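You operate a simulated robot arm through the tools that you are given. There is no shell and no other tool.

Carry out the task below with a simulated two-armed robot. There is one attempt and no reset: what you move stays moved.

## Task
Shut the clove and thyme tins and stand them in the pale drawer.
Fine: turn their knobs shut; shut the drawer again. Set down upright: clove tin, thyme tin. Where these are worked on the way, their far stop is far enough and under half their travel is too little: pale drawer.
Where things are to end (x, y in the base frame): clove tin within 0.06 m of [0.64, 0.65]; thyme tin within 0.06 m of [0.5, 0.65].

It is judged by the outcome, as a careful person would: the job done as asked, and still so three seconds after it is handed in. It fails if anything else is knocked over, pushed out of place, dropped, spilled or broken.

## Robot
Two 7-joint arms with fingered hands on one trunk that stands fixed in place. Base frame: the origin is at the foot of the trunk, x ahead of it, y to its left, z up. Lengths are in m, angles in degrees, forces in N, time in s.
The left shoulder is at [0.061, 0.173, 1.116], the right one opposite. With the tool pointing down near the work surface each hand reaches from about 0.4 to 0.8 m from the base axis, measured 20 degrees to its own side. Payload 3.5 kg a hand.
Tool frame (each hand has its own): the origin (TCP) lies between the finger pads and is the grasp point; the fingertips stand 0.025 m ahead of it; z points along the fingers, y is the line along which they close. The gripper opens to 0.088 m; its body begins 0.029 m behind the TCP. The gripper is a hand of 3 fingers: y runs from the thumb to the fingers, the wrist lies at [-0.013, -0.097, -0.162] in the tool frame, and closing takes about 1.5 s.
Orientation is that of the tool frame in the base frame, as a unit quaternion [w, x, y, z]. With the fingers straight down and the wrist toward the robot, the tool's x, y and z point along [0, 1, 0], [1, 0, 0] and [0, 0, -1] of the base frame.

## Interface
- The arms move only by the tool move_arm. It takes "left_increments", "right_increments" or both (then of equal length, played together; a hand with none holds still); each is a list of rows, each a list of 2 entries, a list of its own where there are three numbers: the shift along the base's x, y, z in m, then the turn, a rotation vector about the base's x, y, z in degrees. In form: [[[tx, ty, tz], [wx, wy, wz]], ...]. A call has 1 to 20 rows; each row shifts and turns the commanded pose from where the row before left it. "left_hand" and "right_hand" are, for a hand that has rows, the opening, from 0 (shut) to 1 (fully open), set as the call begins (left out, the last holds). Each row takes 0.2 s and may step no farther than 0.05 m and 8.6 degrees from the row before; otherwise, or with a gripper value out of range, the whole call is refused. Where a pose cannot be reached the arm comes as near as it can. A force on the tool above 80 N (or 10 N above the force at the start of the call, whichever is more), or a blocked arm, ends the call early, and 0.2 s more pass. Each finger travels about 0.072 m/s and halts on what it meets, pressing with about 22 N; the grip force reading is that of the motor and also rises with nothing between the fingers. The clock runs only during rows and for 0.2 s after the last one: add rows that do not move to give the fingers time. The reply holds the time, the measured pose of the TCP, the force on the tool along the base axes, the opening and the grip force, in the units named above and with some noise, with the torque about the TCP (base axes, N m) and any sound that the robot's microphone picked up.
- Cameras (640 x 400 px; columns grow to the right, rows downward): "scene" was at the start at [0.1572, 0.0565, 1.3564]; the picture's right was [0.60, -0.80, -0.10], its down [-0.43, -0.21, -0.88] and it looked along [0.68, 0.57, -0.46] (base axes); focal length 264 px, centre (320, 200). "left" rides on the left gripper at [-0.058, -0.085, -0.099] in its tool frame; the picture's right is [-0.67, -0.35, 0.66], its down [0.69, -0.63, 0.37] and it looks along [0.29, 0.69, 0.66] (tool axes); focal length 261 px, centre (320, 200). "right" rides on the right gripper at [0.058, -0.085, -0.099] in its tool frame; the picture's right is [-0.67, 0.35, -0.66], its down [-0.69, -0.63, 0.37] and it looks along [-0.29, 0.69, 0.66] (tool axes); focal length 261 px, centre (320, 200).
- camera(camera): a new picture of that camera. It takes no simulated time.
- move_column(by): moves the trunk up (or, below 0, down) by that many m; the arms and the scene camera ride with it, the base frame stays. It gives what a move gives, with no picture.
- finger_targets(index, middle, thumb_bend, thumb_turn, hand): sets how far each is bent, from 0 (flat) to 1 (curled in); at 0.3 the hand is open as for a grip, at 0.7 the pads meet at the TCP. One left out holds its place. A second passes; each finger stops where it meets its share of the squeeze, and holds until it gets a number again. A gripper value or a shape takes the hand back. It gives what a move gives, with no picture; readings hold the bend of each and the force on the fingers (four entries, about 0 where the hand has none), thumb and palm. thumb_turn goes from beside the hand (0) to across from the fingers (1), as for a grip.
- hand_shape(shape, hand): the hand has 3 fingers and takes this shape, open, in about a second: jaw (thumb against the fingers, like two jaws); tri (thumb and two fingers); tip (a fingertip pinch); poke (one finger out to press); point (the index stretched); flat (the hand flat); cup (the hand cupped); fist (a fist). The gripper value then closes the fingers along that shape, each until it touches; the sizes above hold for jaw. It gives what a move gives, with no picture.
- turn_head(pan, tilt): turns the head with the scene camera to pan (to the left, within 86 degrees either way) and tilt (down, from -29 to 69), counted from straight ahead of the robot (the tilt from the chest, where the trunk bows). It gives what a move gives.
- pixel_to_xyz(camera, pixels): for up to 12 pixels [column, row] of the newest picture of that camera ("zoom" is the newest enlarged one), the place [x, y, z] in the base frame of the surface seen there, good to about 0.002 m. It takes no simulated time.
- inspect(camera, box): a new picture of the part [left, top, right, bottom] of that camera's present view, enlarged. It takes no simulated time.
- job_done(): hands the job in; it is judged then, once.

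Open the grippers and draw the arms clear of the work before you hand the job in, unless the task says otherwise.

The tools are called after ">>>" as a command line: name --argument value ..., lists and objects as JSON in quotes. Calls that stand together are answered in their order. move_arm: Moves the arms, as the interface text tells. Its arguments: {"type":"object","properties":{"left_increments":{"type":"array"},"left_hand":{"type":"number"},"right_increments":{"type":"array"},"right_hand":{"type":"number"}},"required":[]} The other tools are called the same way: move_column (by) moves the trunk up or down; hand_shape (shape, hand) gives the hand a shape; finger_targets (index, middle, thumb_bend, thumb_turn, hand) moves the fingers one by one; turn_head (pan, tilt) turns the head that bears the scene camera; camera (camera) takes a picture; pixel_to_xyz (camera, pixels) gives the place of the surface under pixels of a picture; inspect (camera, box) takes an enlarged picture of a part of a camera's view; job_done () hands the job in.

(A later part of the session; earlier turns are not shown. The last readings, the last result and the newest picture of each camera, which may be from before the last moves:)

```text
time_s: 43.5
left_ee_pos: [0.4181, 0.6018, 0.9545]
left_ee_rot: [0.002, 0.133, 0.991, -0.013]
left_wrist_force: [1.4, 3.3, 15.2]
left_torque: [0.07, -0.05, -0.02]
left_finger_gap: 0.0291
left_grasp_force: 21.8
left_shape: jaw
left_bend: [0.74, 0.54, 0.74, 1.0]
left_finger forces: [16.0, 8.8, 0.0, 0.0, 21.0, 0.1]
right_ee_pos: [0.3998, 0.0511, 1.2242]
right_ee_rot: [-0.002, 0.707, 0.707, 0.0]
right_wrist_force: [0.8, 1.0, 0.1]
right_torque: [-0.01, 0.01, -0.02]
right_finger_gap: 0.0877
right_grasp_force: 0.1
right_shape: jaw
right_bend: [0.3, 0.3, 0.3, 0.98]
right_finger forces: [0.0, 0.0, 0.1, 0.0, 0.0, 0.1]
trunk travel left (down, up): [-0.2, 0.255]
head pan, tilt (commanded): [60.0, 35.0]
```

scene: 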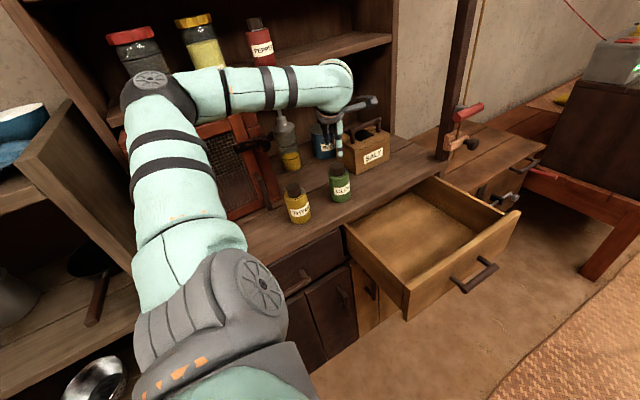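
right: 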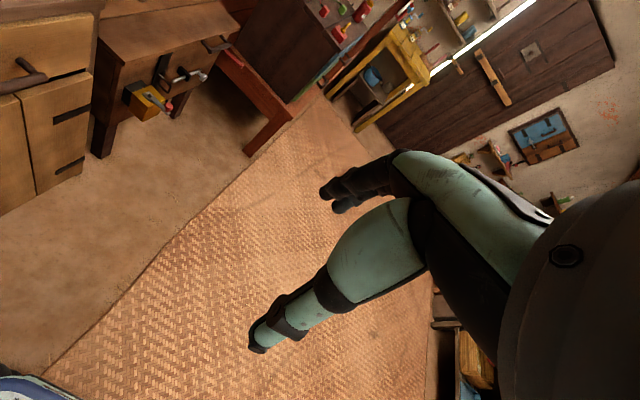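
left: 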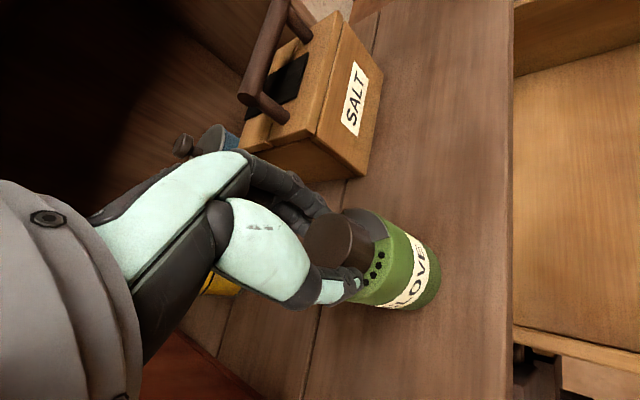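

Pressing gives 15 N down on the tin. I turn −30° with that load and see whether the knob now moves against the body.

>>> move_arm --left_increments '[[[0, 0, -0.001], [0, 0, -6]], [[0, 0, 0], [0, 0, -6]], [[0, 0, 0], [0, 0, -6]], [[0, 0, 0], [0, 0, -6]], [[0, 0, 0], [0, 0, -6]], [[0, 0, 0], [0, 0, 0]]]'

>>> inspect --camera "left" --box '[270, 170, 450, 330]'

>>> inspect --camera "scene" --box '[290, 110, 390, 220]'

```text
time_s: 44.9
left_ee_pos: [0.4165, 0.6011, 0.9537]
left_ee_rot: [-0.003, 0.386, 0.922, -0.013]
left_wrist_force: [4.8, 7.9, 25.4]
left_torque: [0.27, -0.2, 0.0]
left_finger_gap: 0.0306
left_grasp_force: 21.9
left_shape: jaw
left_bend: [0.74, 0.52, 0.76, 1.0]
left_finger forces: [18.0, 11.4, 0.0, 0.0, 19.9, 0.1]
right_ee_pos: [0.3989, 0.0517, 1.225]
right_ee_rot: [0.0, 0.706, 0.708, 0.001]
right_wrist_force: [0.1, 0.3, -0.1]
right_torque: [-0.01, 0.0, 0.0]
right_finger_gap: 0.0877
right_grasp_force: 0.1
right_shape: jaw
right_bend: [0.3, 0.3, 0.3, 0.98]
right_finger forces: [0.0, 0.0, 0.0, 0.0, 0.0, 0.1]
trunk travel left (down, up): [-0.2, 0.255]
head pan, tilt (commanded): [60.0, 35.0]
```

```text
2.50 times, centred on (360, 250) of left
```

zoom: 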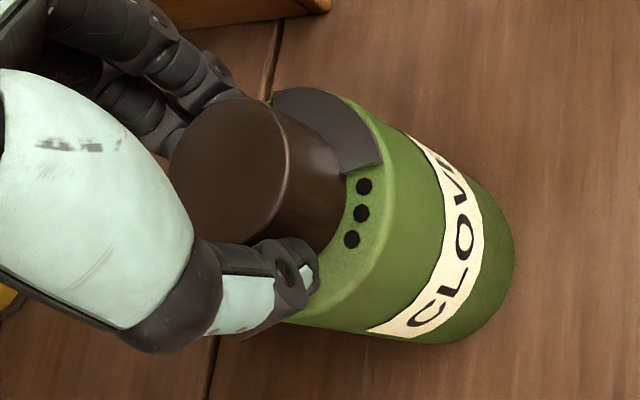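

```text
3.64 times, centred on (340, 165) of scene
```

zoom: 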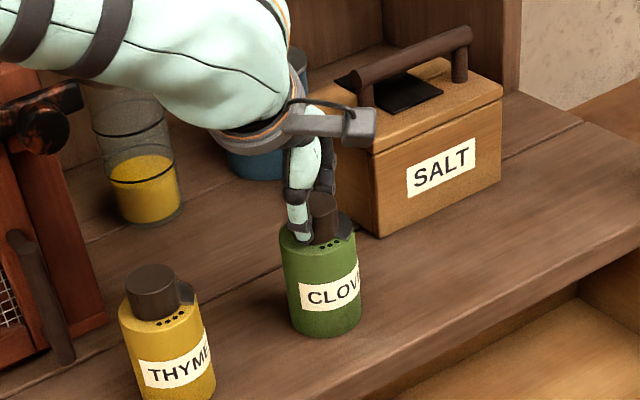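

The plate stayed with the hand while the holes lagged: the knob is now turning relative to the body, partly. I press harder (about 40 N) and turn another −36°.

>>> move_arm --left_increments '[[[0, 0, -0.002], [0, 0, 0]], [[0, 0, -0.002], [0, 0, 0]], [[0, 0, 0], [0, 0, -6]], [[0, 0, 0], [0, 0, -6]], [[0, 0, 0], [0, 0, -6]], [[0, 0, 0], [0, 0, -6]], [[0, 0, 0], [0, 0, -6]], [[0, 0, 0], [0, 0, -6]], [[0, 0, 0], [0, 0, 0]]]'

>>> inspect --camera "left" --box '[270, 170, 450, 330]'

>>> inspect --camera "scene" --box '[290, 110, 390, 220]'

```text
time_s: 46.9
left_ee_pos: [0.4168, 0.6018, 0.9514]
left_ee_rot: [-0.007, 0.651, 0.759, -0.01]
left_wrist_force: [5.8, 7.8, 32.8]
left_torque: [0.22, -0.33, 0.02]
left_finger_gap: 0.0325
left_grasp_force: 22.2
left_shape: jaw
left_bend: [0.74, 0.5, 0.77, 1.0]
left_finger forces: [17.2, 13.4, 0.1, 0.0, 23.3, 0.0]
right_ee_pos: [0.3987, 0.0494, 1.2238]
right_ee_rot: [-0.001, 0.707, 0.708, 0.001]
right_wrist_force: [-0.5, -0.4, -0.2]
right_torque: [0.03, 0.0, -0.01]
right_finger_gap: 0.0875
right_grasp_force: 0.0
right_shape: jaw
right_bend: [0.3, 0.3, 0.3, 0.98]
right_finger forces: [0.1, 0.1, 0.0, 0.0, 0.1, 0.0]
trunk travel left (down, up): [-0.2, 0.255]
head pan, tilt (commanded): [60.0, 35.0]
```

```text
2.50 times, centred on (360, 250) of left
```

zoom: 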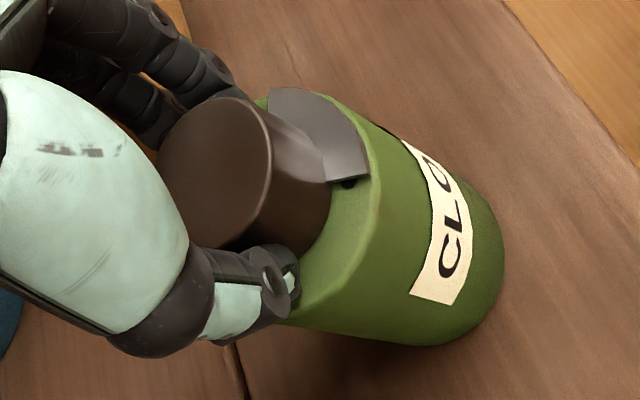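

```text
3.64 times, centred on (340, 165) of scene
```

zoom: 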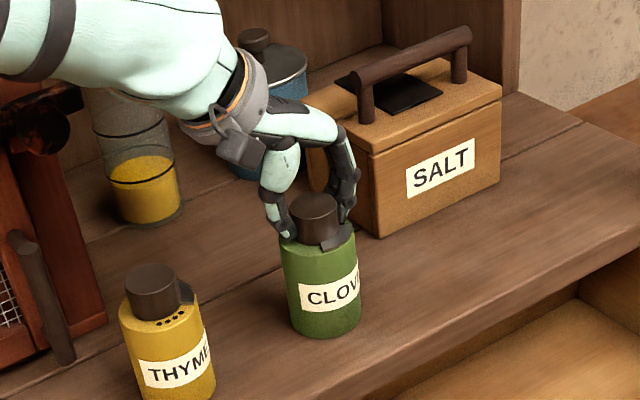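

Now the body stays still and the plate covers all but one hole (348,183); about 35–40° more is needed. To stay clear of the safe latch I release, rotate the open hand back +66°, and re-grip instead of turning further.

>>> move_arm --left_increments '[[[0, 0, 0.002], [0, 0, 0]], [[0, 0, 0.002], [0, 0, 0]], [[0, 0, 0], [0, 0, 0]], [[0, 0, 0], [0, 0, 0]], [[0, 0, 0.005], [0, 0, 0]], [[0, 0, 0.005], [0, 0, 0]], [[0, 0, 0], [0, 0, 8.2]], [[0, 0, 0], [0, 0, 8.2]], [[0, 0, 0], [0, 0, 8.2]], [[0, 0, 0], [0, 0, 8.2]], [[0, 0, 0], [0, 0, 8.2]], [[0, 0, 0], [0, 0, 8.2]], [[0, 0, 0], [0, 0, 8.2]], [[0, 0, 0], [0, 0, 8.2]], [[0, 0, 0], [0, 0, 0]]]' --left_hand 0.8

>>> inspect --camera "left" --box '[270, 170, 450, 330]'

>>> inspect --camera "scene" --box '[290, 110, 390, 220]'

```text
time_s: 50.1
left_ee_pos: [0.4175, 0.602, 0.9614]
left_ee_rot: [0.001, 0.135, 0.991, -0.014]
left_wrist_force: [0.5, 0.0, -0.5]
left_torque: [-0.02, -0.01, -0.02]
left_finger_gap: 0.0704
left_grasp_force: 0.0
left_shape: jaw
left_bend: [0.27, 0.34, 0.49, 0.99]
left_finger forces: [0.0, 0.0, 0.0, 0.0, 0.0, 0.0]
right_ee_pos: [0.3999, 0.0539, 1.2233]
right_ee_rot: [-0.001, 0.706, 0.708, -0.001]
right_wrist_force: [0.6, 0.4, 0.3]
right_torque: [0.0, -0.01, -0.03]
right_finger_gap: 0.0876
right_grasp_force: 0.1
right_shape: jaw
right_bend: [0.3, 0.3, 0.3, 0.98]
right_finger forces: [0.0, 0.0, 0.0, 0.0, 0.0, 0.0]
trunk travel left (down, up): [-0.2, 0.255]
head pan, tilt (commanded): [60.0, 35.0]
```

```text
2.50 times, centred on (360, 250) of left
```

zoom: 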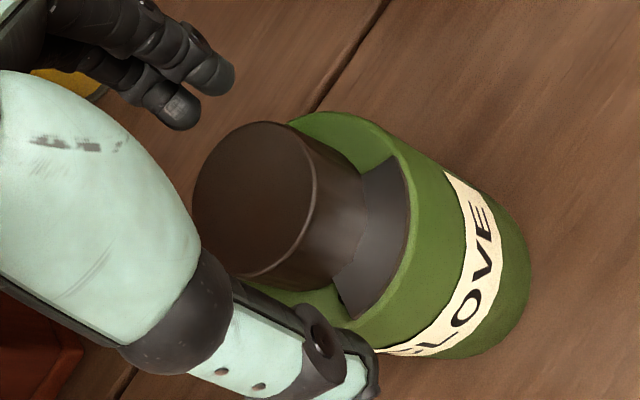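

```text
3.64 times, centred on (340, 165) of scene
```

zoom: 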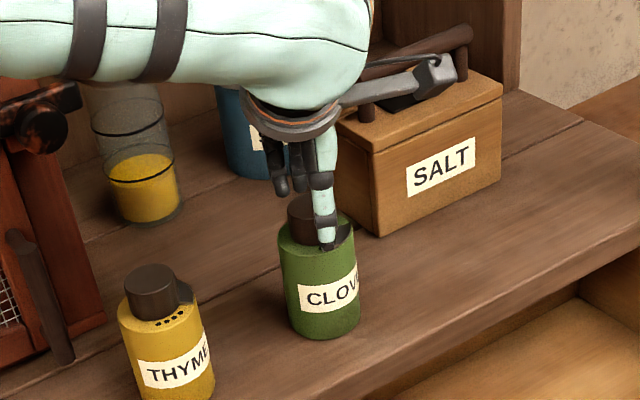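

The plate has reached mid-label but the last hole near the thumb is still hidden from view; about 37° more is expected. I re-grip at yaw 75°.

>>> move_arm --left_increments '[[[0, 0.001, -0.003], [0, 0, 0]], [[0, 0, 0], [0, 0, 0]], [[0, 0, 0], [0, 0, 0]], [[0, 0, 0], [0, 0, 0]], [[0, 0, 0], [0, 0, 0]], [[0, 0, 0], [0, 0, 0]], [[0, 0, 0], [0, 0, 0]], [[0, 0, -0.003], [0, 0, 0]], [[0, 0, -0.003], [0, 0, 0]], [[0, 0, -0.002], [0, 0, 0]], [[0, 0, 0], [0, 0, 0]]]' --left_hand 0.0

>>> inspect --camera "left" --box '[270, 170, 450, 330]'

```text
time_s: 52.5
left_ee_pos: [0.4158, 0.6009, 0.9547]
left_ee_rot: [0.003, 0.136, 0.991, -0.011]
left_wrist_force: [1.8, 2.8, 28.4]
left_torque: [0.1, -0.04, 0.02]
left_finger_gap: 0.03
left_grasp_force: 22.2
left_shape: jaw
left_bend: [0.74, 0.55, 0.73, 1.0]
left_finger forces: [17.0, 9.4, 0.0, 0.0, 23.3, 0.0]
right_ee_pos: [0.398, 0.0508, 1.2241]
right_ee_rot: [0.0, 0.706, 0.708, 0.002]
right_wrist_force: [-0.8, 0.0, 0.1]
right_torque: [-0.02, -0.03, 0.03]
right_finger_gap: 0.0875
right_grasp_force: 0.2
right_shape: jaw
right_bend: [0.3, 0.3, 0.3, 0.98]
right_finger forces: [0.0, 0.1, 0.0, 0.1, 0.1, 0.0]
trunk travel left (down, up): [-0.2, 0.255]
head pan, tilt (commanded): [60.0, 35.0]
```

```text
2.50 times, centred on (360, 250) of left
```

zoom: 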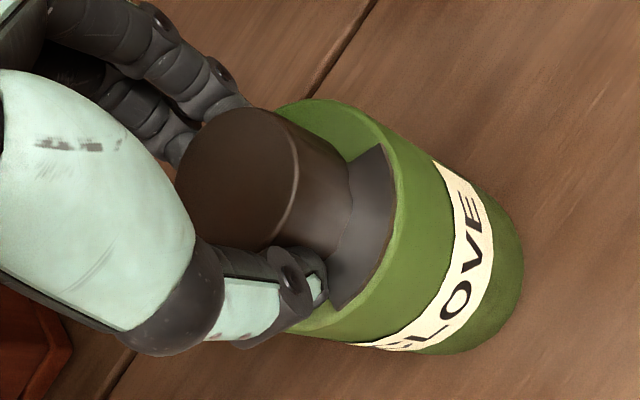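

Gripped and pressing 28 N; the plate already lies in front of the label. I turn on by −24° to look for the shut stop.

>>> move_arm --left_increments '[[[0, 0, -0.002], [0, 0, -4]], [[0, 0, 0], [0, 0, -4]], [[0, 0, 0], [0, 0, -4]], [[0, 0, 0], [0, 0, -4]], [[0, 0, 0], [0, 0, -4]], [[0, 0, 0], [0, 0, -4]], [[0, 0, 0], [0, 0, 0]]]'

>>> inspect --camera "left" --box '[270, 170, 450, 330]'

>>> inspect --camera "scene" --box '[290, 110, 390, 220]'

```text
time_s: 54.1
left_ee_pos: [0.4157, 0.601, 0.9516]
left_ee_rot: [-0.002, 0.339, 0.941, -0.011]
left_wrist_force: [0.4, 4.4, 32.4]
left_torque: [0.15, -0.09, 0.14]
left_finger_gap: 0.0318
left_grasp_force: 21.5
left_shape: jaw
left_bend: [0.75, 0.54, 0.76, 1.0]
left_finger forces: [18.5, 10.3, 0.1, 0.0, 23.0, 0.0]
right_ee_pos: [0.3971, 0.0489, 1.224]
right_ee_rot: [0.0, 0.707, 0.708, 0.001]
right_wrist_force: [-0.5, 0.0, -0.2]
right_torque: [0.0, 0.0, 0.03]
right_finger_gap: 0.0878
right_grasp_force: 0.0
right_shape: jaw
right_bend: [0.3, 0.3, 0.3, 0.98]
right_finger forces: [0.0, 0.0, 0.0, 0.0, 0.1, 0.1]
trunk travel left (down, up): [-0.2, 0.255]
head pan, tilt (commanded): [60.0, 35.0]
```

```text
2.50 times, centred on (360, 250) of left
```

zoom: 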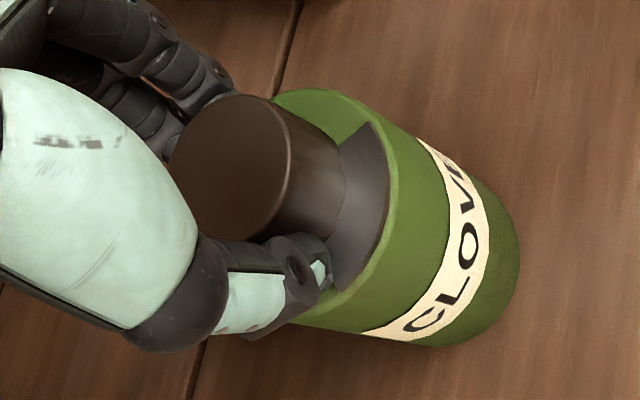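

```text
3.64 times, centred on (340, 165) of scene
```

zoom: 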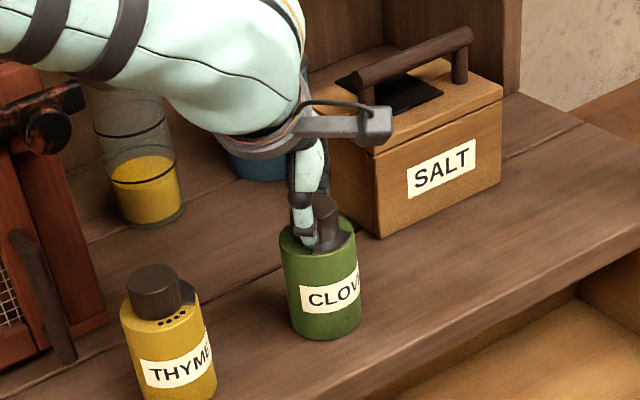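

Torque about z rose to 0.14 N m and the plate now sits right above the label's "O". I try a further −20° to confirm the stop.

>>> move_arm --left_increments '[[[0, 0, -0.001], [0, 0, -4]], [[0, 0, 0], [0, 0, -4]], [[0, 0, 0], [0, 0, -4]], [[0, 0, 0], [0, 0, -4]], [[0, 0, 0], [0, 0, -4]], [[0, 0, 0], [0, 0, 0]]]'

>>> inspect --camera "left" --box '[270, 170, 450, 330]'

>>> inspect --camera "scene" --box '[290, 110, 390, 220]'

```text
time_s: 55.5
left_ee_pos: [0.4162, 0.6008, 0.9493]
left_ee_rot: [-0.003, 0.498, 0.867, -0.012]
left_wrist_force: [-0.8, 4.5, 27.3]
left_torque: [0.01, -0.1, 0.25]
left_finger_gap: 0.0319
left_grasp_force: 21.6
left_shape: jaw
left_bend: [0.75, 0.56, 0.77, 0.96]
left_finger forces: [17.9, 9.6, 0.0, 0.1, 23.0, 0.0]
right_ee_pos: [0.3973, 0.0493, 1.2238]
right_ee_rot: [-0.001, 0.707, 0.707, 0.002]
right_wrist_force: [1.2, 0.1, 0.5]
right_torque: [-0.01, -0.03, 0.0]
right_finger_gap: 0.0878
right_grasp_force: 0.1
right_shape: jaw
right_bend: [0.3, 0.3, 0.3, 0.98]
right_finger forces: [0.0, 0.1, 0.0, 0.0, 0.0, 0.0]
trunk travel left (down, up): [-0.2, 0.255]
head pan, tilt (commanded): [60.0, 35.0]
```

```text
2.50 times, centred on (360, 250) of left
```

zoom: 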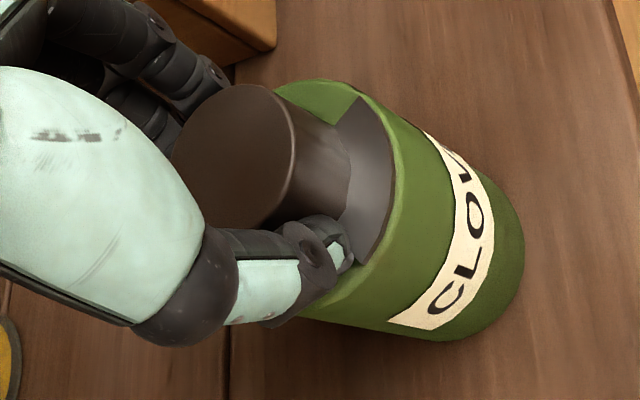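

```text
3.64 times, centred on (340, 165) of scene
```

zoom: 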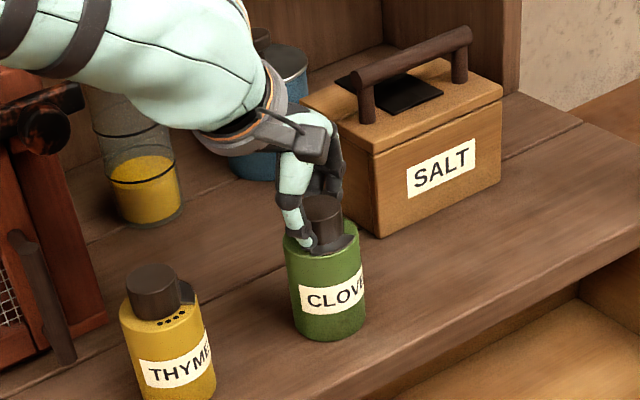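

Torque is up to 0.25 N m and the body itself begins to follow, so the knob is at its stop. I release, rise, and look at the lid unobstructed.

>>> move_arm --left_increments '[[[0, 0, 0.004], [0, 0, 0]], [[0, 0, 0.004], [0, 0, 0]], [[0, 0, 0], [0, 0, 0]], [[0, 0, 0], [0, 0, 0]], [[0, 0, 0.01], [0, 0, 0]], [[0, 0, 0.03], [0, 0, 0]], [[0, 0, 0.03], [0, 0, 0]], [[0, -0.02, 0.03], [0, 0, 0]], [[0, -0.03, 0.03], [0, 0, 0]], [[0, -0.03, 0.02], [0, 0, 0]], [[0, 0, 0], [0, 0, 0]]]' --left_hand 0.8

>>> camera --camera "left"

>>> inspect --camera "scene" --box '[270, 150, 370, 230]'

```text
time_s: 57.9
left_ee_pos: [0.4168, 0.5224, 1.1044]
left_ee_rot: [-0.004, 0.497, 0.867, -0.013]
left_wrist_force: [0.1, -0.1, -0.1]
left_torque: [0.01, 0.02, 0.04]
left_finger_gap: 0.0703
left_grasp_force: 0.1
left_shape: jaw
left_bend: [0.27, 0.34, 0.49, 0.99]
left_finger forces: [0.0, 0.0, 0.1, 0.0, 0.0, 0.0]
right_ee_pos: [0.3997, 0.0553, 1.2231]
right_ee_rot: [-0.001, 0.707, 0.707, 0.0]
right_wrist_force: [0.1, -0.3, -0.5]
right_torque: [-0.04, 0.0, -0.01]
right_finger_gap: 0.0877
right_grasp_force: 0.1
right_shape: jaw
right_bend: [0.3, 0.3, 0.3, 0.98]
right_finger forces: [0.0, 0.0, 0.0, 0.0, 0.0, 0.0]
trunk travel left (down, up): [-0.2, 0.255]
head pan, tilt (commanded): [60.0, 35.0]
```

```text
taken
```

left: 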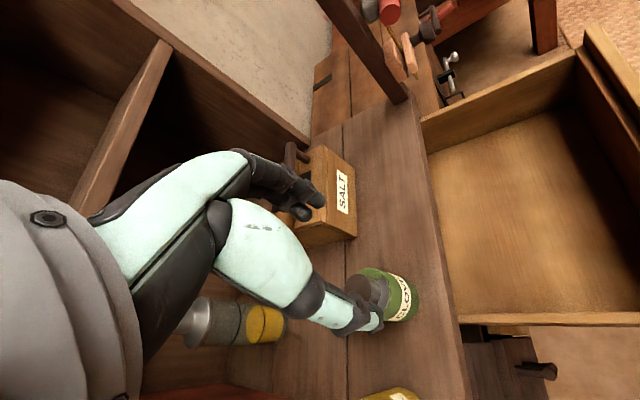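

```text
5.00 times, centred on (320, 190) of scene
```

zoom: 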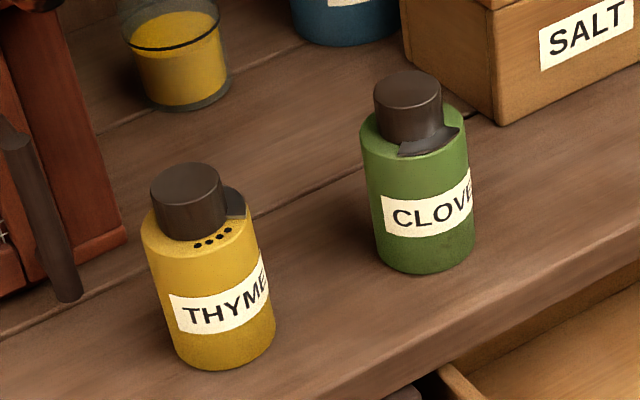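

All clove holes are now covered: the plate at (430,143) sits centred over the label just where thyme's holes are on its own tin. I measure clove's present axis before gripping it for the transfer.

>>> pixel_to_xyz --camera "zoom" --pixels '[[408, 88], [378, 92], [440, 88], [405, 74], [410, 105], [430, 145], [365, 130], [468, 125]]'

>>> inspect --camera "left" --box '[330, 240, 430, 340]'

```text
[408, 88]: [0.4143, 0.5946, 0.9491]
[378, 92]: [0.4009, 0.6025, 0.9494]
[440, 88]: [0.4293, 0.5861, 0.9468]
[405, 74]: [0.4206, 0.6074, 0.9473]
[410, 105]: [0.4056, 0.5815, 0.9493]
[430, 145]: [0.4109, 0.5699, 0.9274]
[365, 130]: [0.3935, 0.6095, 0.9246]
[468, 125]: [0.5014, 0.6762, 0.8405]
```

```text
4.00 times, centred on (380, 290) of left
```

zoom: 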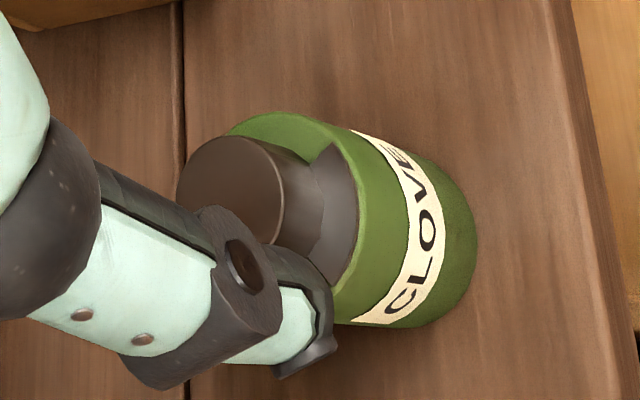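

Clove's axis is now about (0.414, 0.5945). I go over it at yaw 30° and descend to the knob.

>>> move_arm --left_increments '[[[-0.001, 0.024, -0.03], [0, 0, 0]], [[-0.001, 0.024, -0.03], [0, 0, 0]], [[-0.0005, 0.024, -0.03], [0, 0, 0]], [[0, 0, -0.02], [0, 0, 0]], [[0, 0, -0.02], [0, 0, 0]], [[0, 0, -0.017], [0, 0, 0]], [[0, 0, 0], [0, 0, 0]]]'

>>> inspect --camera "left" --box '[232, 170, 488, 330]'

```text
time_s: 59.5
left_ee_pos: [0.4161, 0.5941, 0.9593]
left_ee_rot: [-0.004, 0.497, 0.868, -0.013]
left_wrist_force: [0.2, 0.5, -0.4]
left_torque: [-0.02, -0.01, 0.01]
left_finger_gap: 0.0704
left_grasp_force: 0.0
left_shape: jaw
left_bend: [0.27, 0.34, 0.49, 0.99]
left_finger forces: [0.0, 0.0, 0.0, 0.0, 0.1, 0.0]
right_ee_pos: [0.4003, 0.0526, 1.2242]
right_ee_rot: [0.0, 0.707, 0.708, -0.001]
right_wrist_force: [-0.7, 0.0, 0.4]
right_torque: [0.02, -0.02, 0.01]
right_finger_gap: 0.0876
right_grasp_force: 0.0
right_shape: jaw
right_bend: [0.3, 0.3, 0.3, 0.98]
right_finger forces: [0.1, 0.2, 0.2, 0.0, 0.0, 0.0]
trunk travel left (down, up): [-0.2, 0.255]
head pan, tilt (commanded): [60.0, 35.0]
```

```text
2.50 times, centred on (360, 250) of left
```

zoom: 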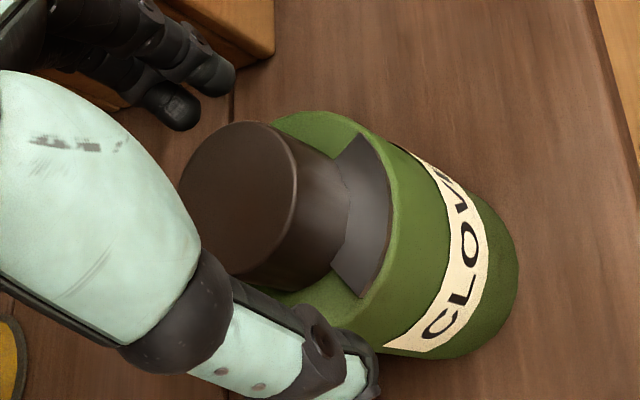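

The hand is centred on the knob. I close, then lift 0.03 m to test the hold.

>>> move_arm --left_increments '[[[0, 0, -0.003], [0, 0, 0]], [[0, 0, 0], [0, 0, 0]], [[0, 0, 0], [0, 0, 0]], [[0, 0, 0], [0, 0, 0]], [[0, 0, 0], [0, 0, 0]], [[0, 0, 0], [0, 0, 0]], [[0, 0, 0], [0, 0, 0]], [[0, 0, 0.01], [0, 0, 0]], [[0, 0, 0.02], [0, 0, 0]], [[0, 0, 0], [0, 0, 0]]]' --left_hand 0.0

>>> inspect --camera "left" --box '[232, 170, 488, 330]'

>>> inspect --camera "scene" --box '[270, 110, 390, 220]'

```text
time_s: 61.7
left_ee_pos: [0.4155, 0.5962, 0.9847]
left_ee_rot: [-0.005, 0.497, 0.867, -0.013]
left_wrist_force: [-0.7, 0.6, -1.0]
left_torque: [-0.01, 0.02, 0.01]
left_finger_gap: 0.0292
left_grasp_force: 21.9
left_shape: jaw
left_bend: [0.74, 0.53, 0.73, 1.0]
left_finger forces: [12.5, 7.5, 0.0, 0.1, 19.3, 0.0]
right_ee_pos: [0.4001, 0.0536, 1.223]
right_ee_rot: [-0.001, 0.707, 0.708, -0.001]
right_wrist_force: [0.5, 0.6, 0.1]
right_torque: [0.0, 0.03, -0.02]
right_finger_gap: 0.0875
right_grasp_force: 0.1
right_shape: jaw
right_bend: [0.3, 0.3, 0.3, 0.98]
right_finger forces: [0.0, 0.0, 0.1, 0.0, 0.1, 0.0]
trunk travel left (down, up): [-0.2, 0.255]
head pan, tilt (commanded): [60.0, 35.0]
```

```text
2.50 times, centred on (360, 250) of left
```

zoom: 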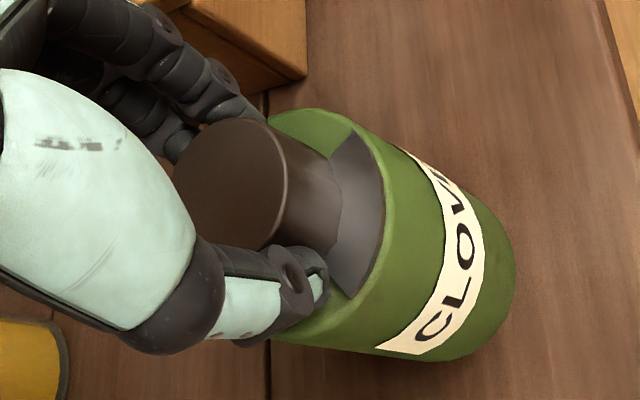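

```text
3.64 times, centred on (330, 165) of scene
```

zoom: 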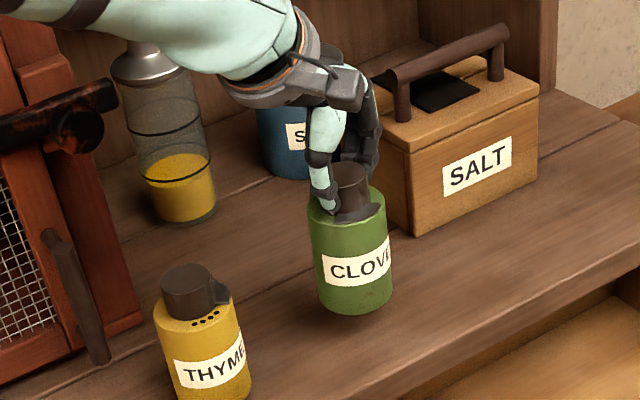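

Clove hangs upright from the knob (about 1 N). I raise it to z 1.06 and carry it over the drawer spot, unwinding the yaw on the way.

>>> move_arm --left_increments '[[[0, 0, 0.025], [0, 0, 0]], [[0, 0, 0.025], [0, 0, 0]], [[0, -0.005, 0.025], [0, 0, 0]], [[0.0225, -0.0186, 0], [0, 0, -2.5]], [[0.0225, -0.0186, 0], [0, 0, -2.5]], [[0.0225, -0.0186, 0], [0, 0, -2.5]], [[0.0225, -0.0186, 0], [0, 0, -2.5]], [[0.0225, -0.0186, 0], [0, 0, -2.5]], [[0.0225, -0.0186, 0], [0, 0, -2.5]], [[0.0225, -0.0186, 0], [0, 0, -2.5]], [[0.0225, -0.0186, 0], [0, 0, -2.5]], [[0.0225, -0.0186, 0], [0, 0, -2.5]], [[0.0225, -0.0186, 0], [0, 0, -2.5]], [[0, 0, 0], [0, 0, 0]]]'

>>> camera --camera "scene"

>>> camera --camera "left"

```text
time_s: 64.7
left_ee_pos: [0.6413, 0.4049, 1.0594]
left_ee_rot: [-0.007, 0.673, 0.739, -0.012]
left_wrist_force: [0.9, -0.3, -0.9]
left_torque: [-0.05, -0.01, 0.02]
left_finger_gap: 0.0287
left_grasp_force: 21.5
left_shape: jaw
left_bend: [0.74, 0.53, 0.73, 1.0]
left_finger forces: [12.7, 8.3, 0.0, 0.0, 19.3, 0.0]
right_ee_pos: [0.4003, 0.0524, 1.2231]
right_ee_rot: [0.0, 0.706, 0.708, 0.0]
right_wrist_force: [0.0, -0.3, -0.1]
right_torque: [-0.01, 0.03, 0.01]
right_finger_gap: 0.0875
right_grasp_force: 0.1
right_shape: jaw
right_bend: [0.3, 0.3, 0.3, 0.98]
right_finger forces: [0.0, 0.1, 0.1, 0.1, 0.0, 0.0]
trunk travel left (down, up): [-0.2, 0.255]
head pan, tilt (commanded): [60.0, 35.0]
```

```text
taken
```

scene: 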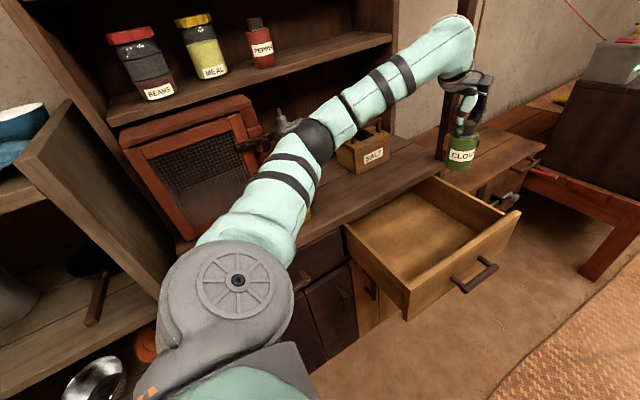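

```text
taken
```

left: 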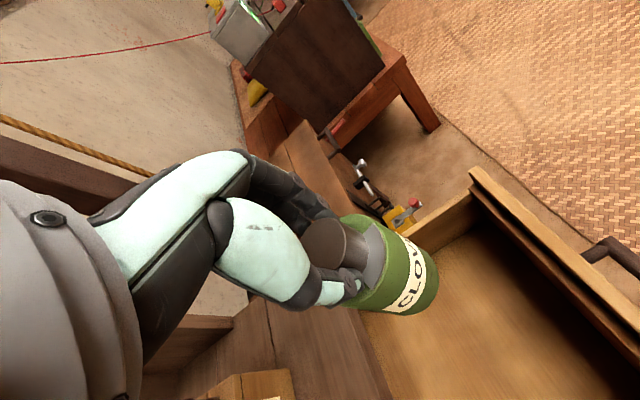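

Clove hangs over the drawer at (0.641, 0.405). I lower it to about 5 mm above the drawer floor.

>>> move_arm --left_increments '[[[0, 0, -0.03], [0, 0, 0]], [[0, 0, -0.03], [0, 0, 0]], [[0, 0, -0.03], [0, 0, 0]], [[0, 0, -0.03], [0, 0, 0]], [[0, 0, -0.03], [0, 0, 0]], [[0, 0, -0.03], [0, 0, 0]], [[0, 0, -0.03], [0, 0, 0]], [[0, 0, -0.03], [0, 0, 0]], [[0, 0, -0.022], [0, 0, 0]], [[0, 0, 0], [0, 0, 0]]]'

>>> camera --camera "scene"

>>> camera --camera "left"

```text
time_s: 66.9
left_ee_pos: [0.6383, 0.4042, 0.7984]
left_ee_rot: [-0.007, 0.673, 0.739, -0.013]
left_wrist_force: [0.6, 0.0, -1.5]
left_torque: [0.01, 0.01, -0.02]
left_finger_gap: 0.0289
left_grasp_force: 22.1
left_shape: jaw
left_bend: [0.74, 0.53, 0.74, 1.0]
left_finger forces: [12.6, 8.6, 0.0, 0.1, 19.2, 0.1]
right_ee_pos: [0.4005, 0.054, 1.2231]
right_ee_rot: [0.0, 0.706, 0.708, 0.0]
right_wrist_force: [0.9, -0.9, -0.2]
right_torque: [-0.01, 0.0, -0.02]
right_finger_gap: 0.0877
right_grasp_force: 0.1
right_shape: jaw
right_bend: [0.3, 0.3, 0.3, 0.98]
right_finger forces: [0.1, 0.0, 0.0, 0.1, 0.0, 0.0]
trunk travel left (down, up): [-0.2, 0.255]
head pan, tilt (commanded): [60.0, 35.0]
```

```text
taken
```

scene: 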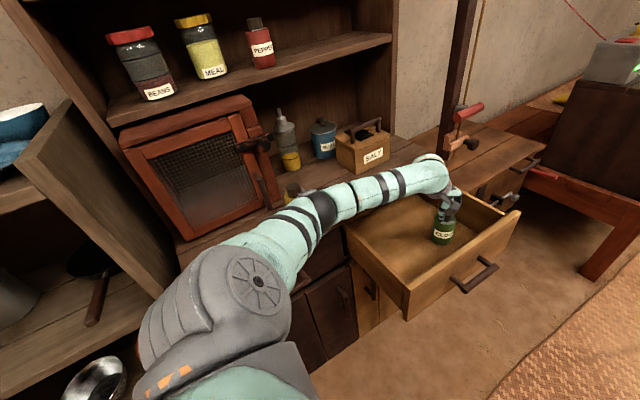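

```text
taken
```

left: 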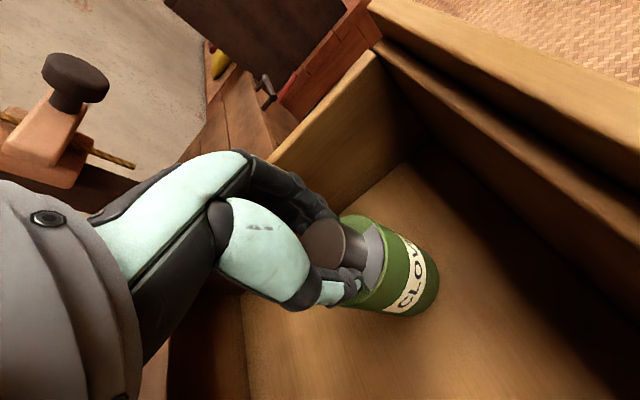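

Clove is just above the floor inside the drawer. I lower in 2 mm steps until contact registers.

>>> move_arm --left_increments '[[[0, 0, -0.003], [0, 0, 0]], [[0, 0, -0.002], [0, 0, 0]], [[0, 0, -0.002], [0, 0, 0]], [[0, 0, -0.002], [0, 0, 0]], [[0, 0, 0], [0, 0, 0]]]'

>>> pixel_to_xyz --camera "scene" --pixels '[[318, 205], [300, 225], [345, 200], [292, 188], [325, 190]]'

```text
time_s: 68.1
left_ee_pos: [0.6392, 0.4053, 0.7899]
left_ee_rot: [-0.007, 0.673, 0.739, -0.011]
left_wrist_force: [0.1, -0.8, 1.4]
left_torque: [-0.02, 0.02, 0.0]
left_finger_gap: 0.0288
left_grasp_force: 22.1
left_shape: jaw
left_bend: [0.74, 0.53, 0.73, 1.0]
left_finger forces: [12.8, 8.4, 0.0, 0.0, 20.1, 0.0]
right_ee_pos: [0.3998, 0.0534, 1.2246]
right_ee_rot: [0.0, 0.707, 0.708, -0.001]
right_wrist_force: [-0.7, -0.9, 0.2]
right_torque: [-0.01, -0.05, -0.01]
right_finger_gap: 0.0877
right_grasp_force: 0.0
right_shape: jaw
right_bend: [0.3, 0.3, 0.3, 0.98]
right_finger forces: [0.0, 0.0, 0.0, 0.1, 0.0, 0.0]
trunk travel left (down, up): [-0.2, 0.255]
head pan, tilt (commanded): [60.0, 35.0]
```

```text
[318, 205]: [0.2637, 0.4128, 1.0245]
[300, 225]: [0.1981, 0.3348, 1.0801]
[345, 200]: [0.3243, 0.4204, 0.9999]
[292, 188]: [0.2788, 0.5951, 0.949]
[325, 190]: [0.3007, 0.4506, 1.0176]
```

The vertical force flipped from −1.5 to +1.4 N: the tin is on the floor. I open the hand there, wait, and raise straight up.

>>> move_arm --left_increments '[[[0, 0, -0.001], [0, 0, 0]], [[0, 0, 0], [0, 0, 0]], [[0, 0, 0], [0, 0, 0]], [[0, 0, 0], [0, 0, 0]], [[0, 0, 0], [0, 0, 0]], [[0, 0, 0.01], [0, 0, 0]], [[0, 0, 0.02], [0, 0, 0]], [[0, 0, 0.03], [0, 0, 0]], [[0, 0, 0.04], [0, 0, 0]], [[0, 0, 0.04], [0, 0, 0]], [[0, 0, 0], [0, 0, 0]]]' --left_hand 0.8

>>> camera --camera "left"

>>> inspect --camera "scene" --box '[340, 140, 540, 320]'

```text
time_s: 70.5
left_ee_pos: [0.6407, 0.4039, 0.9292]
left_ee_rot: [-0.007, 0.674, 0.739, -0.012]
left_wrist_force: [0.7, 0.6, -0.6]
left_torque: [-0.02, 0.04, 0.02]
left_finger_gap: 0.0704
left_grasp_force: 0.2
left_shape: jaw
left_bend: [0.27, 0.34, 0.49, 0.99]
left_finger forces: [0.0, 0.1, 0.0, 0.0, 0.0, 0.0]
right_ee_pos: [0.4021, 0.0534, 1.2235]
right_ee_rot: [-0.001, 0.707, 0.708, -0.001]
right_wrist_force: [0.4, 0.4, 0.6]
right_torque: [0.03, 0.01, -0.01]
right_finger_gap: 0.0876
right_grasp_force: 0.1
right_shape: jaw
right_bend: [0.3, 0.3, 0.3, 0.98]
right_finger forces: [0.0, 0.1, 0.0, 0.0, 0.0, 0.0]
trunk travel left (down, up): [-0.2, 0.255]
head pan, tilt (commanded): [60.0, 35.0]
```

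```text
taken
```

left: 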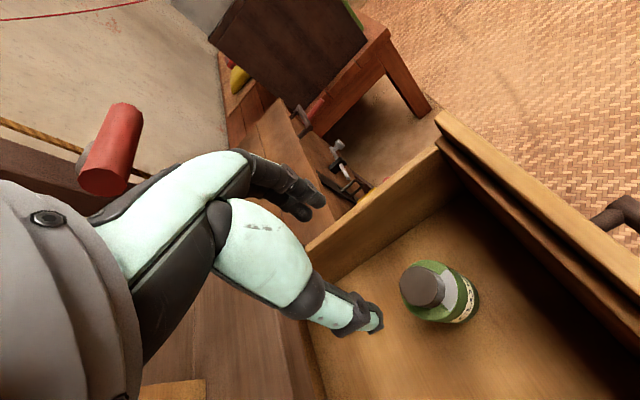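

```text
2.22 times, centred on (440, 230) of scene
```

zoom: 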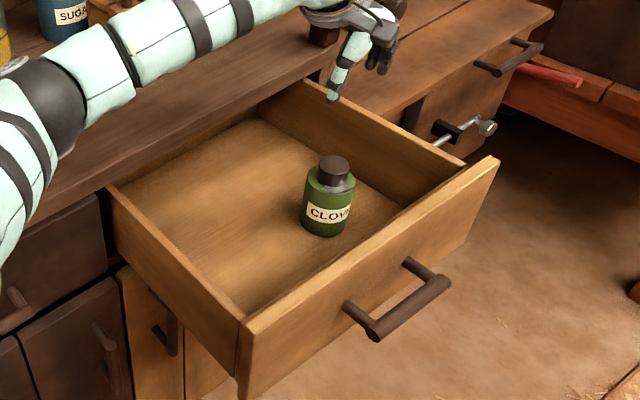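

Clove stands upright in the drawer at the planned spot. I rise and carry the open hand toward thyme, yawing to about 60°.

>>> move_arm --left_increments '[[[0, 0, 0.043], [0, 0, 0]], [[0, 0, 0.043], [0, 0, 0]], [[0, 0, 0.043], [0, 0, 0]], [[0, 0, 0.043], [0, 0, 0]], [[-0.0405, 0.01, 0], [0, 0, 6.2]], [[-0.0405, 0.01, 0], [0, 0, 6.2]], [[-0.0405, 0.01, 0], [0, 0, 6.2]], [[-0.0405, 0.01, 0], [0, 0, 6.2]], [[-0.0405, 0.01, 0], [0, 0, 6.2]], [[-0.0405, 0.01, 0], [0, 0, 6.2]], [[-0.0405, 0.01, 0], [0, 0, 6.2]], [[-0.0405, 0.01, 0], [0, 0, 6.2]], [[-0.0405, 0.01, 0], [0, 0, 6.2]], [[0, 0, 0], [0, 0, 0]]]'

>>> camera --camera "left"

>>> camera --camera "scene"

```text
time_s: 73.5
left_ee_pos: [0.2764, 0.4927, 1.0986]
left_ee_rot: [-0.002, 0.249, 0.968, -0.014]
left_wrist_force: [0.2, 0.4, -0.3]
left_torque: [0.02, -0.03, 0.02]
left_finger_gap: 0.0702
left_grasp_force: 0.1
left_shape: jaw
left_bend: [0.27, 0.34, 0.49, 0.99]
left_finger forces: [0.0, 0.1, 0.0, 0.1, 0.1, 0.1]
right_ee_pos: [0.402, 0.0528, 1.2228]
right_ee_rot: [-0.001, 0.706, 0.708, 0.0]
right_wrist_force: [0.8, -0.2, -0.5]
right_torque: [-0.02, 0.02, 0.0]
right_finger_gap: 0.0879
right_grasp_force: 0.1
right_shape: jaw
right_bend: [0.3, 0.3, 0.3, 0.98]
right_finger forces: [0.0, 0.0, 0.0, 0.0, 0.1, 0.1]
trunk travel left (down, up): [-0.2, 0.255]
head pan, tilt (commanded): [60.0, 35.0]
```

```text
taken
```

left: 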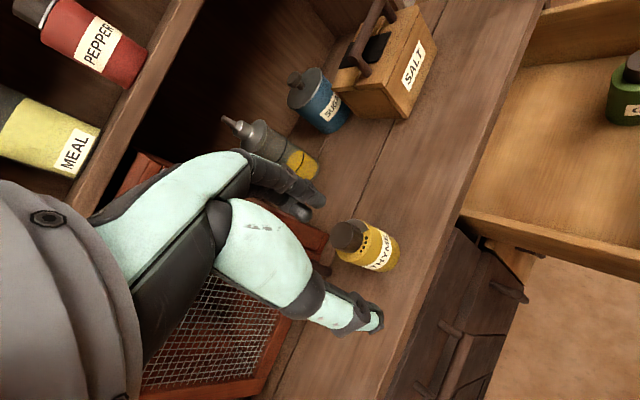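

```text
taken
```

scene: 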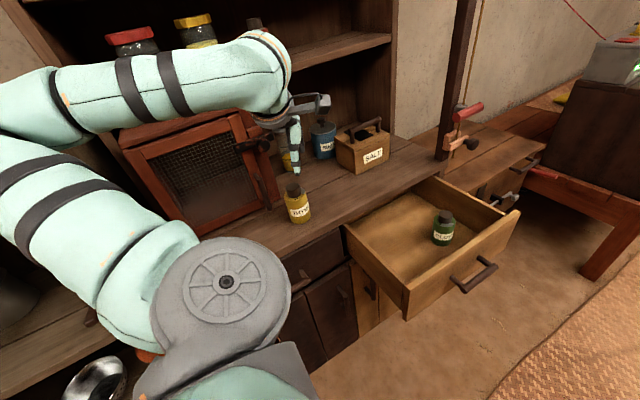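

The elbow now lies at the picture's left edge near a side shelf with bowls at (20,115). I measure distances there before going lower.

>>> pixel_to_xyz --camera "scene" --pixels '[[20, 100], [40, 85], [60, 200], [15, 200], [10, 130], [20, 270], [100, 320], [100, 100]]'

>>> inspect --camera "left" --box '[300, 200, 428, 280]'

>>> turn_head --pan 85 --tilt 25

>>> camera --camera "scene"

```text
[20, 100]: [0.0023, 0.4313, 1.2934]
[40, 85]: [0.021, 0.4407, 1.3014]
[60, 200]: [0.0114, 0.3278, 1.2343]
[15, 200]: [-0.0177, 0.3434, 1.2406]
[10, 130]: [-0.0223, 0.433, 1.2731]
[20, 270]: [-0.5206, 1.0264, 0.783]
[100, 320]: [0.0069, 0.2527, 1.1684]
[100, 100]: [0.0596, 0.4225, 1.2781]
```

```text
5.00 times, centred on (364, 240) of left
```

zoom: 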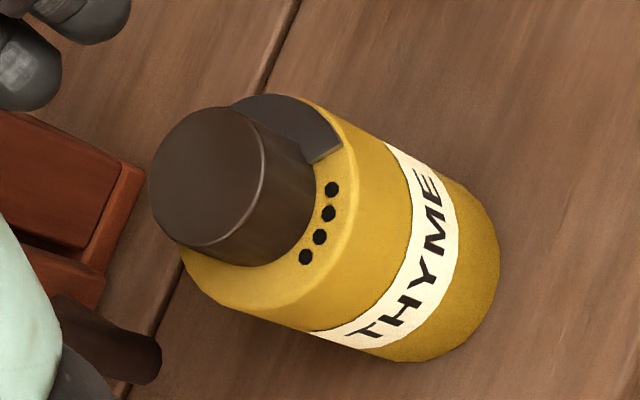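

```text
time_s: 74.4
left_ee_pos: [0.2768, 0.4944, 1.0983]
left_ee_rot: [-0.001, 0.25, 0.968, -0.014]
left_wrist_force: [0.5, 0.2, -0.9]
left_torque: [0.01, 0.0, -0.05]
left_finger_gap: 0.0703
left_grasp_force: 0.0
left_shape: jaw
left_bend: [0.27, 0.34, 0.49, 0.99]
left_finger forces: [0.0, 0.0, 0.1, 0.0, 0.0, 0.0]
right_ee_pos: [0.4017, 0.0534, 1.2227]
right_ee_rot: [0.0, 0.706, 0.708, -0.001]
right_wrist_force: [0.8, 0.7, -1.1]
right_torque: [0.01, 0.0, -0.02]
right_finger_gap: 0.0879
right_grasp_force: 0.0
right_shape: jaw
right_bend: [0.3, 0.3, 0.3, 0.98]
right_finger forces: [0.0, 0.1, 0.1, 0.0, 0.1, 0.1]
trunk travel left (down, up): [-0.2, 0.255]
head pan, tilt (commanded): [85.0, 25.0]
```

```text
taken
```

scene: 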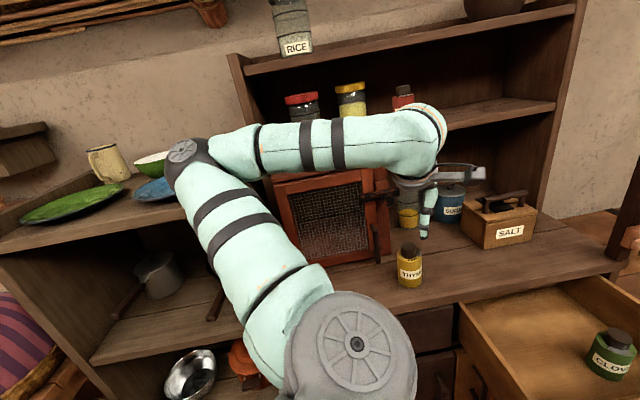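

The elbow is in front of a side shelf holding a blue dish at (155,190). I measure those to know the clearance.

>>> pixel_to_xyz --camera "scene" --pixels '[[155, 190], [130, 215], [60, 230], [180, 210], [150, 165], [190, 150], [375, 175], [388, 200], [378, 245], [440, 60], [470, 172], [408, 248]]'

```text
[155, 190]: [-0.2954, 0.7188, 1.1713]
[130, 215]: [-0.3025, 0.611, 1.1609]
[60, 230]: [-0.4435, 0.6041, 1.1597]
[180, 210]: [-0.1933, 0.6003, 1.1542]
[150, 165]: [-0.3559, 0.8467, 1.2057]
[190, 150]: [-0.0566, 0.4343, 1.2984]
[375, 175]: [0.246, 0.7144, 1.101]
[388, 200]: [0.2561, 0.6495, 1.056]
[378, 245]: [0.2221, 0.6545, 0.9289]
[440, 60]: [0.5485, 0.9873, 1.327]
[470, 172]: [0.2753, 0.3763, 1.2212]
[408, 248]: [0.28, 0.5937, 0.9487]
```

Clearances are fine (shelf edge y≥0.60 at x<−0.19; latch 5 cm from the palm's path). I measure thyme's knob rim in the left zoom for its axis.

>>> pixel_to_xyz --camera "zoom" --pixels '[[208, 178], [155, 190], [260, 170], [220, 113], [195, 240], [333, 190], [305, 257], [325, 155], [245, 100]]'

```text
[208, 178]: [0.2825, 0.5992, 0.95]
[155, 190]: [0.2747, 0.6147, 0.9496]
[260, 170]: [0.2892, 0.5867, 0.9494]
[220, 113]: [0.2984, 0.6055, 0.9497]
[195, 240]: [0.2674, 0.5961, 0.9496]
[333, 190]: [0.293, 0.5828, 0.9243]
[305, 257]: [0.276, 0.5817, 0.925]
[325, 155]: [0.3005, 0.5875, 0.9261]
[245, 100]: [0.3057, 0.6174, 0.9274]
```

The left-camera axis (0.2825, 0.6005) differs about 1 cm from my first reading, so I re-check thyme with the scene camera.

>>> inspect --camera "scene" --box '[380, 230, 444, 294]'

>>> inspect --camera "left" --box '[300, 200, 428, 280]'

```text
6.25 times, centred on (412, 262) of scene
```

zoom: 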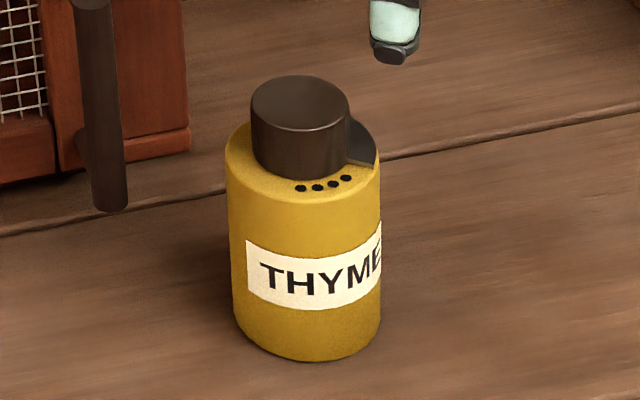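

```text
5.00 times, centred on (364, 240) of left
```

zoom: 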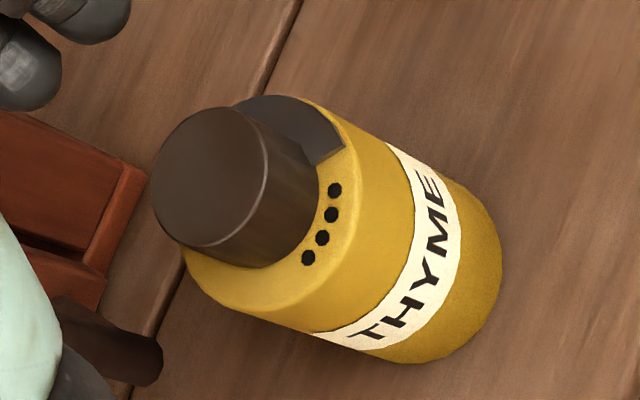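

I read the left zoom rim points now, then redo the scene zoom to compare.

>>> pixel_to_xyz --camera "zoom" --pixels '[[158, 190], [264, 170], [222, 114], [200, 243], [335, 190], [308, 257]]'

>>> inspect --camera "scene" --box '[380, 230, 444, 294]'

>>> pixel_to_xyz --camera "zoom" --pixels '[[300, 103], [256, 105], [344, 105], [300, 80], [300, 126], [300, 187], [346, 178], [365, 155], [305, 355]]'

```text
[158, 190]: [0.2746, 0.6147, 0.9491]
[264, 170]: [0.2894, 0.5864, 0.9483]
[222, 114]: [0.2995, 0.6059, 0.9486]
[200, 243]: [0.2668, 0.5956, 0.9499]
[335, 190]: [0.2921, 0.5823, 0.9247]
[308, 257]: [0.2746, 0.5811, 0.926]
```

```text
6.25 times, centred on (412, 262) of scene
```

zoom: 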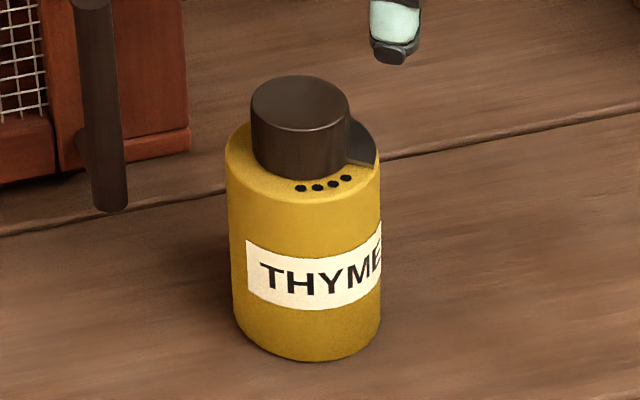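

```text
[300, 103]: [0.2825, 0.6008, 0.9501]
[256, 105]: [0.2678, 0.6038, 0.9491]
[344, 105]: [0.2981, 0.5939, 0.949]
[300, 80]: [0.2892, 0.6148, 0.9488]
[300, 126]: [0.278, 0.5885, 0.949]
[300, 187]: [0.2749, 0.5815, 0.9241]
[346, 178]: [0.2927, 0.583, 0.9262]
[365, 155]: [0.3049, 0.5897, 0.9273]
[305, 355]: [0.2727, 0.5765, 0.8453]
```

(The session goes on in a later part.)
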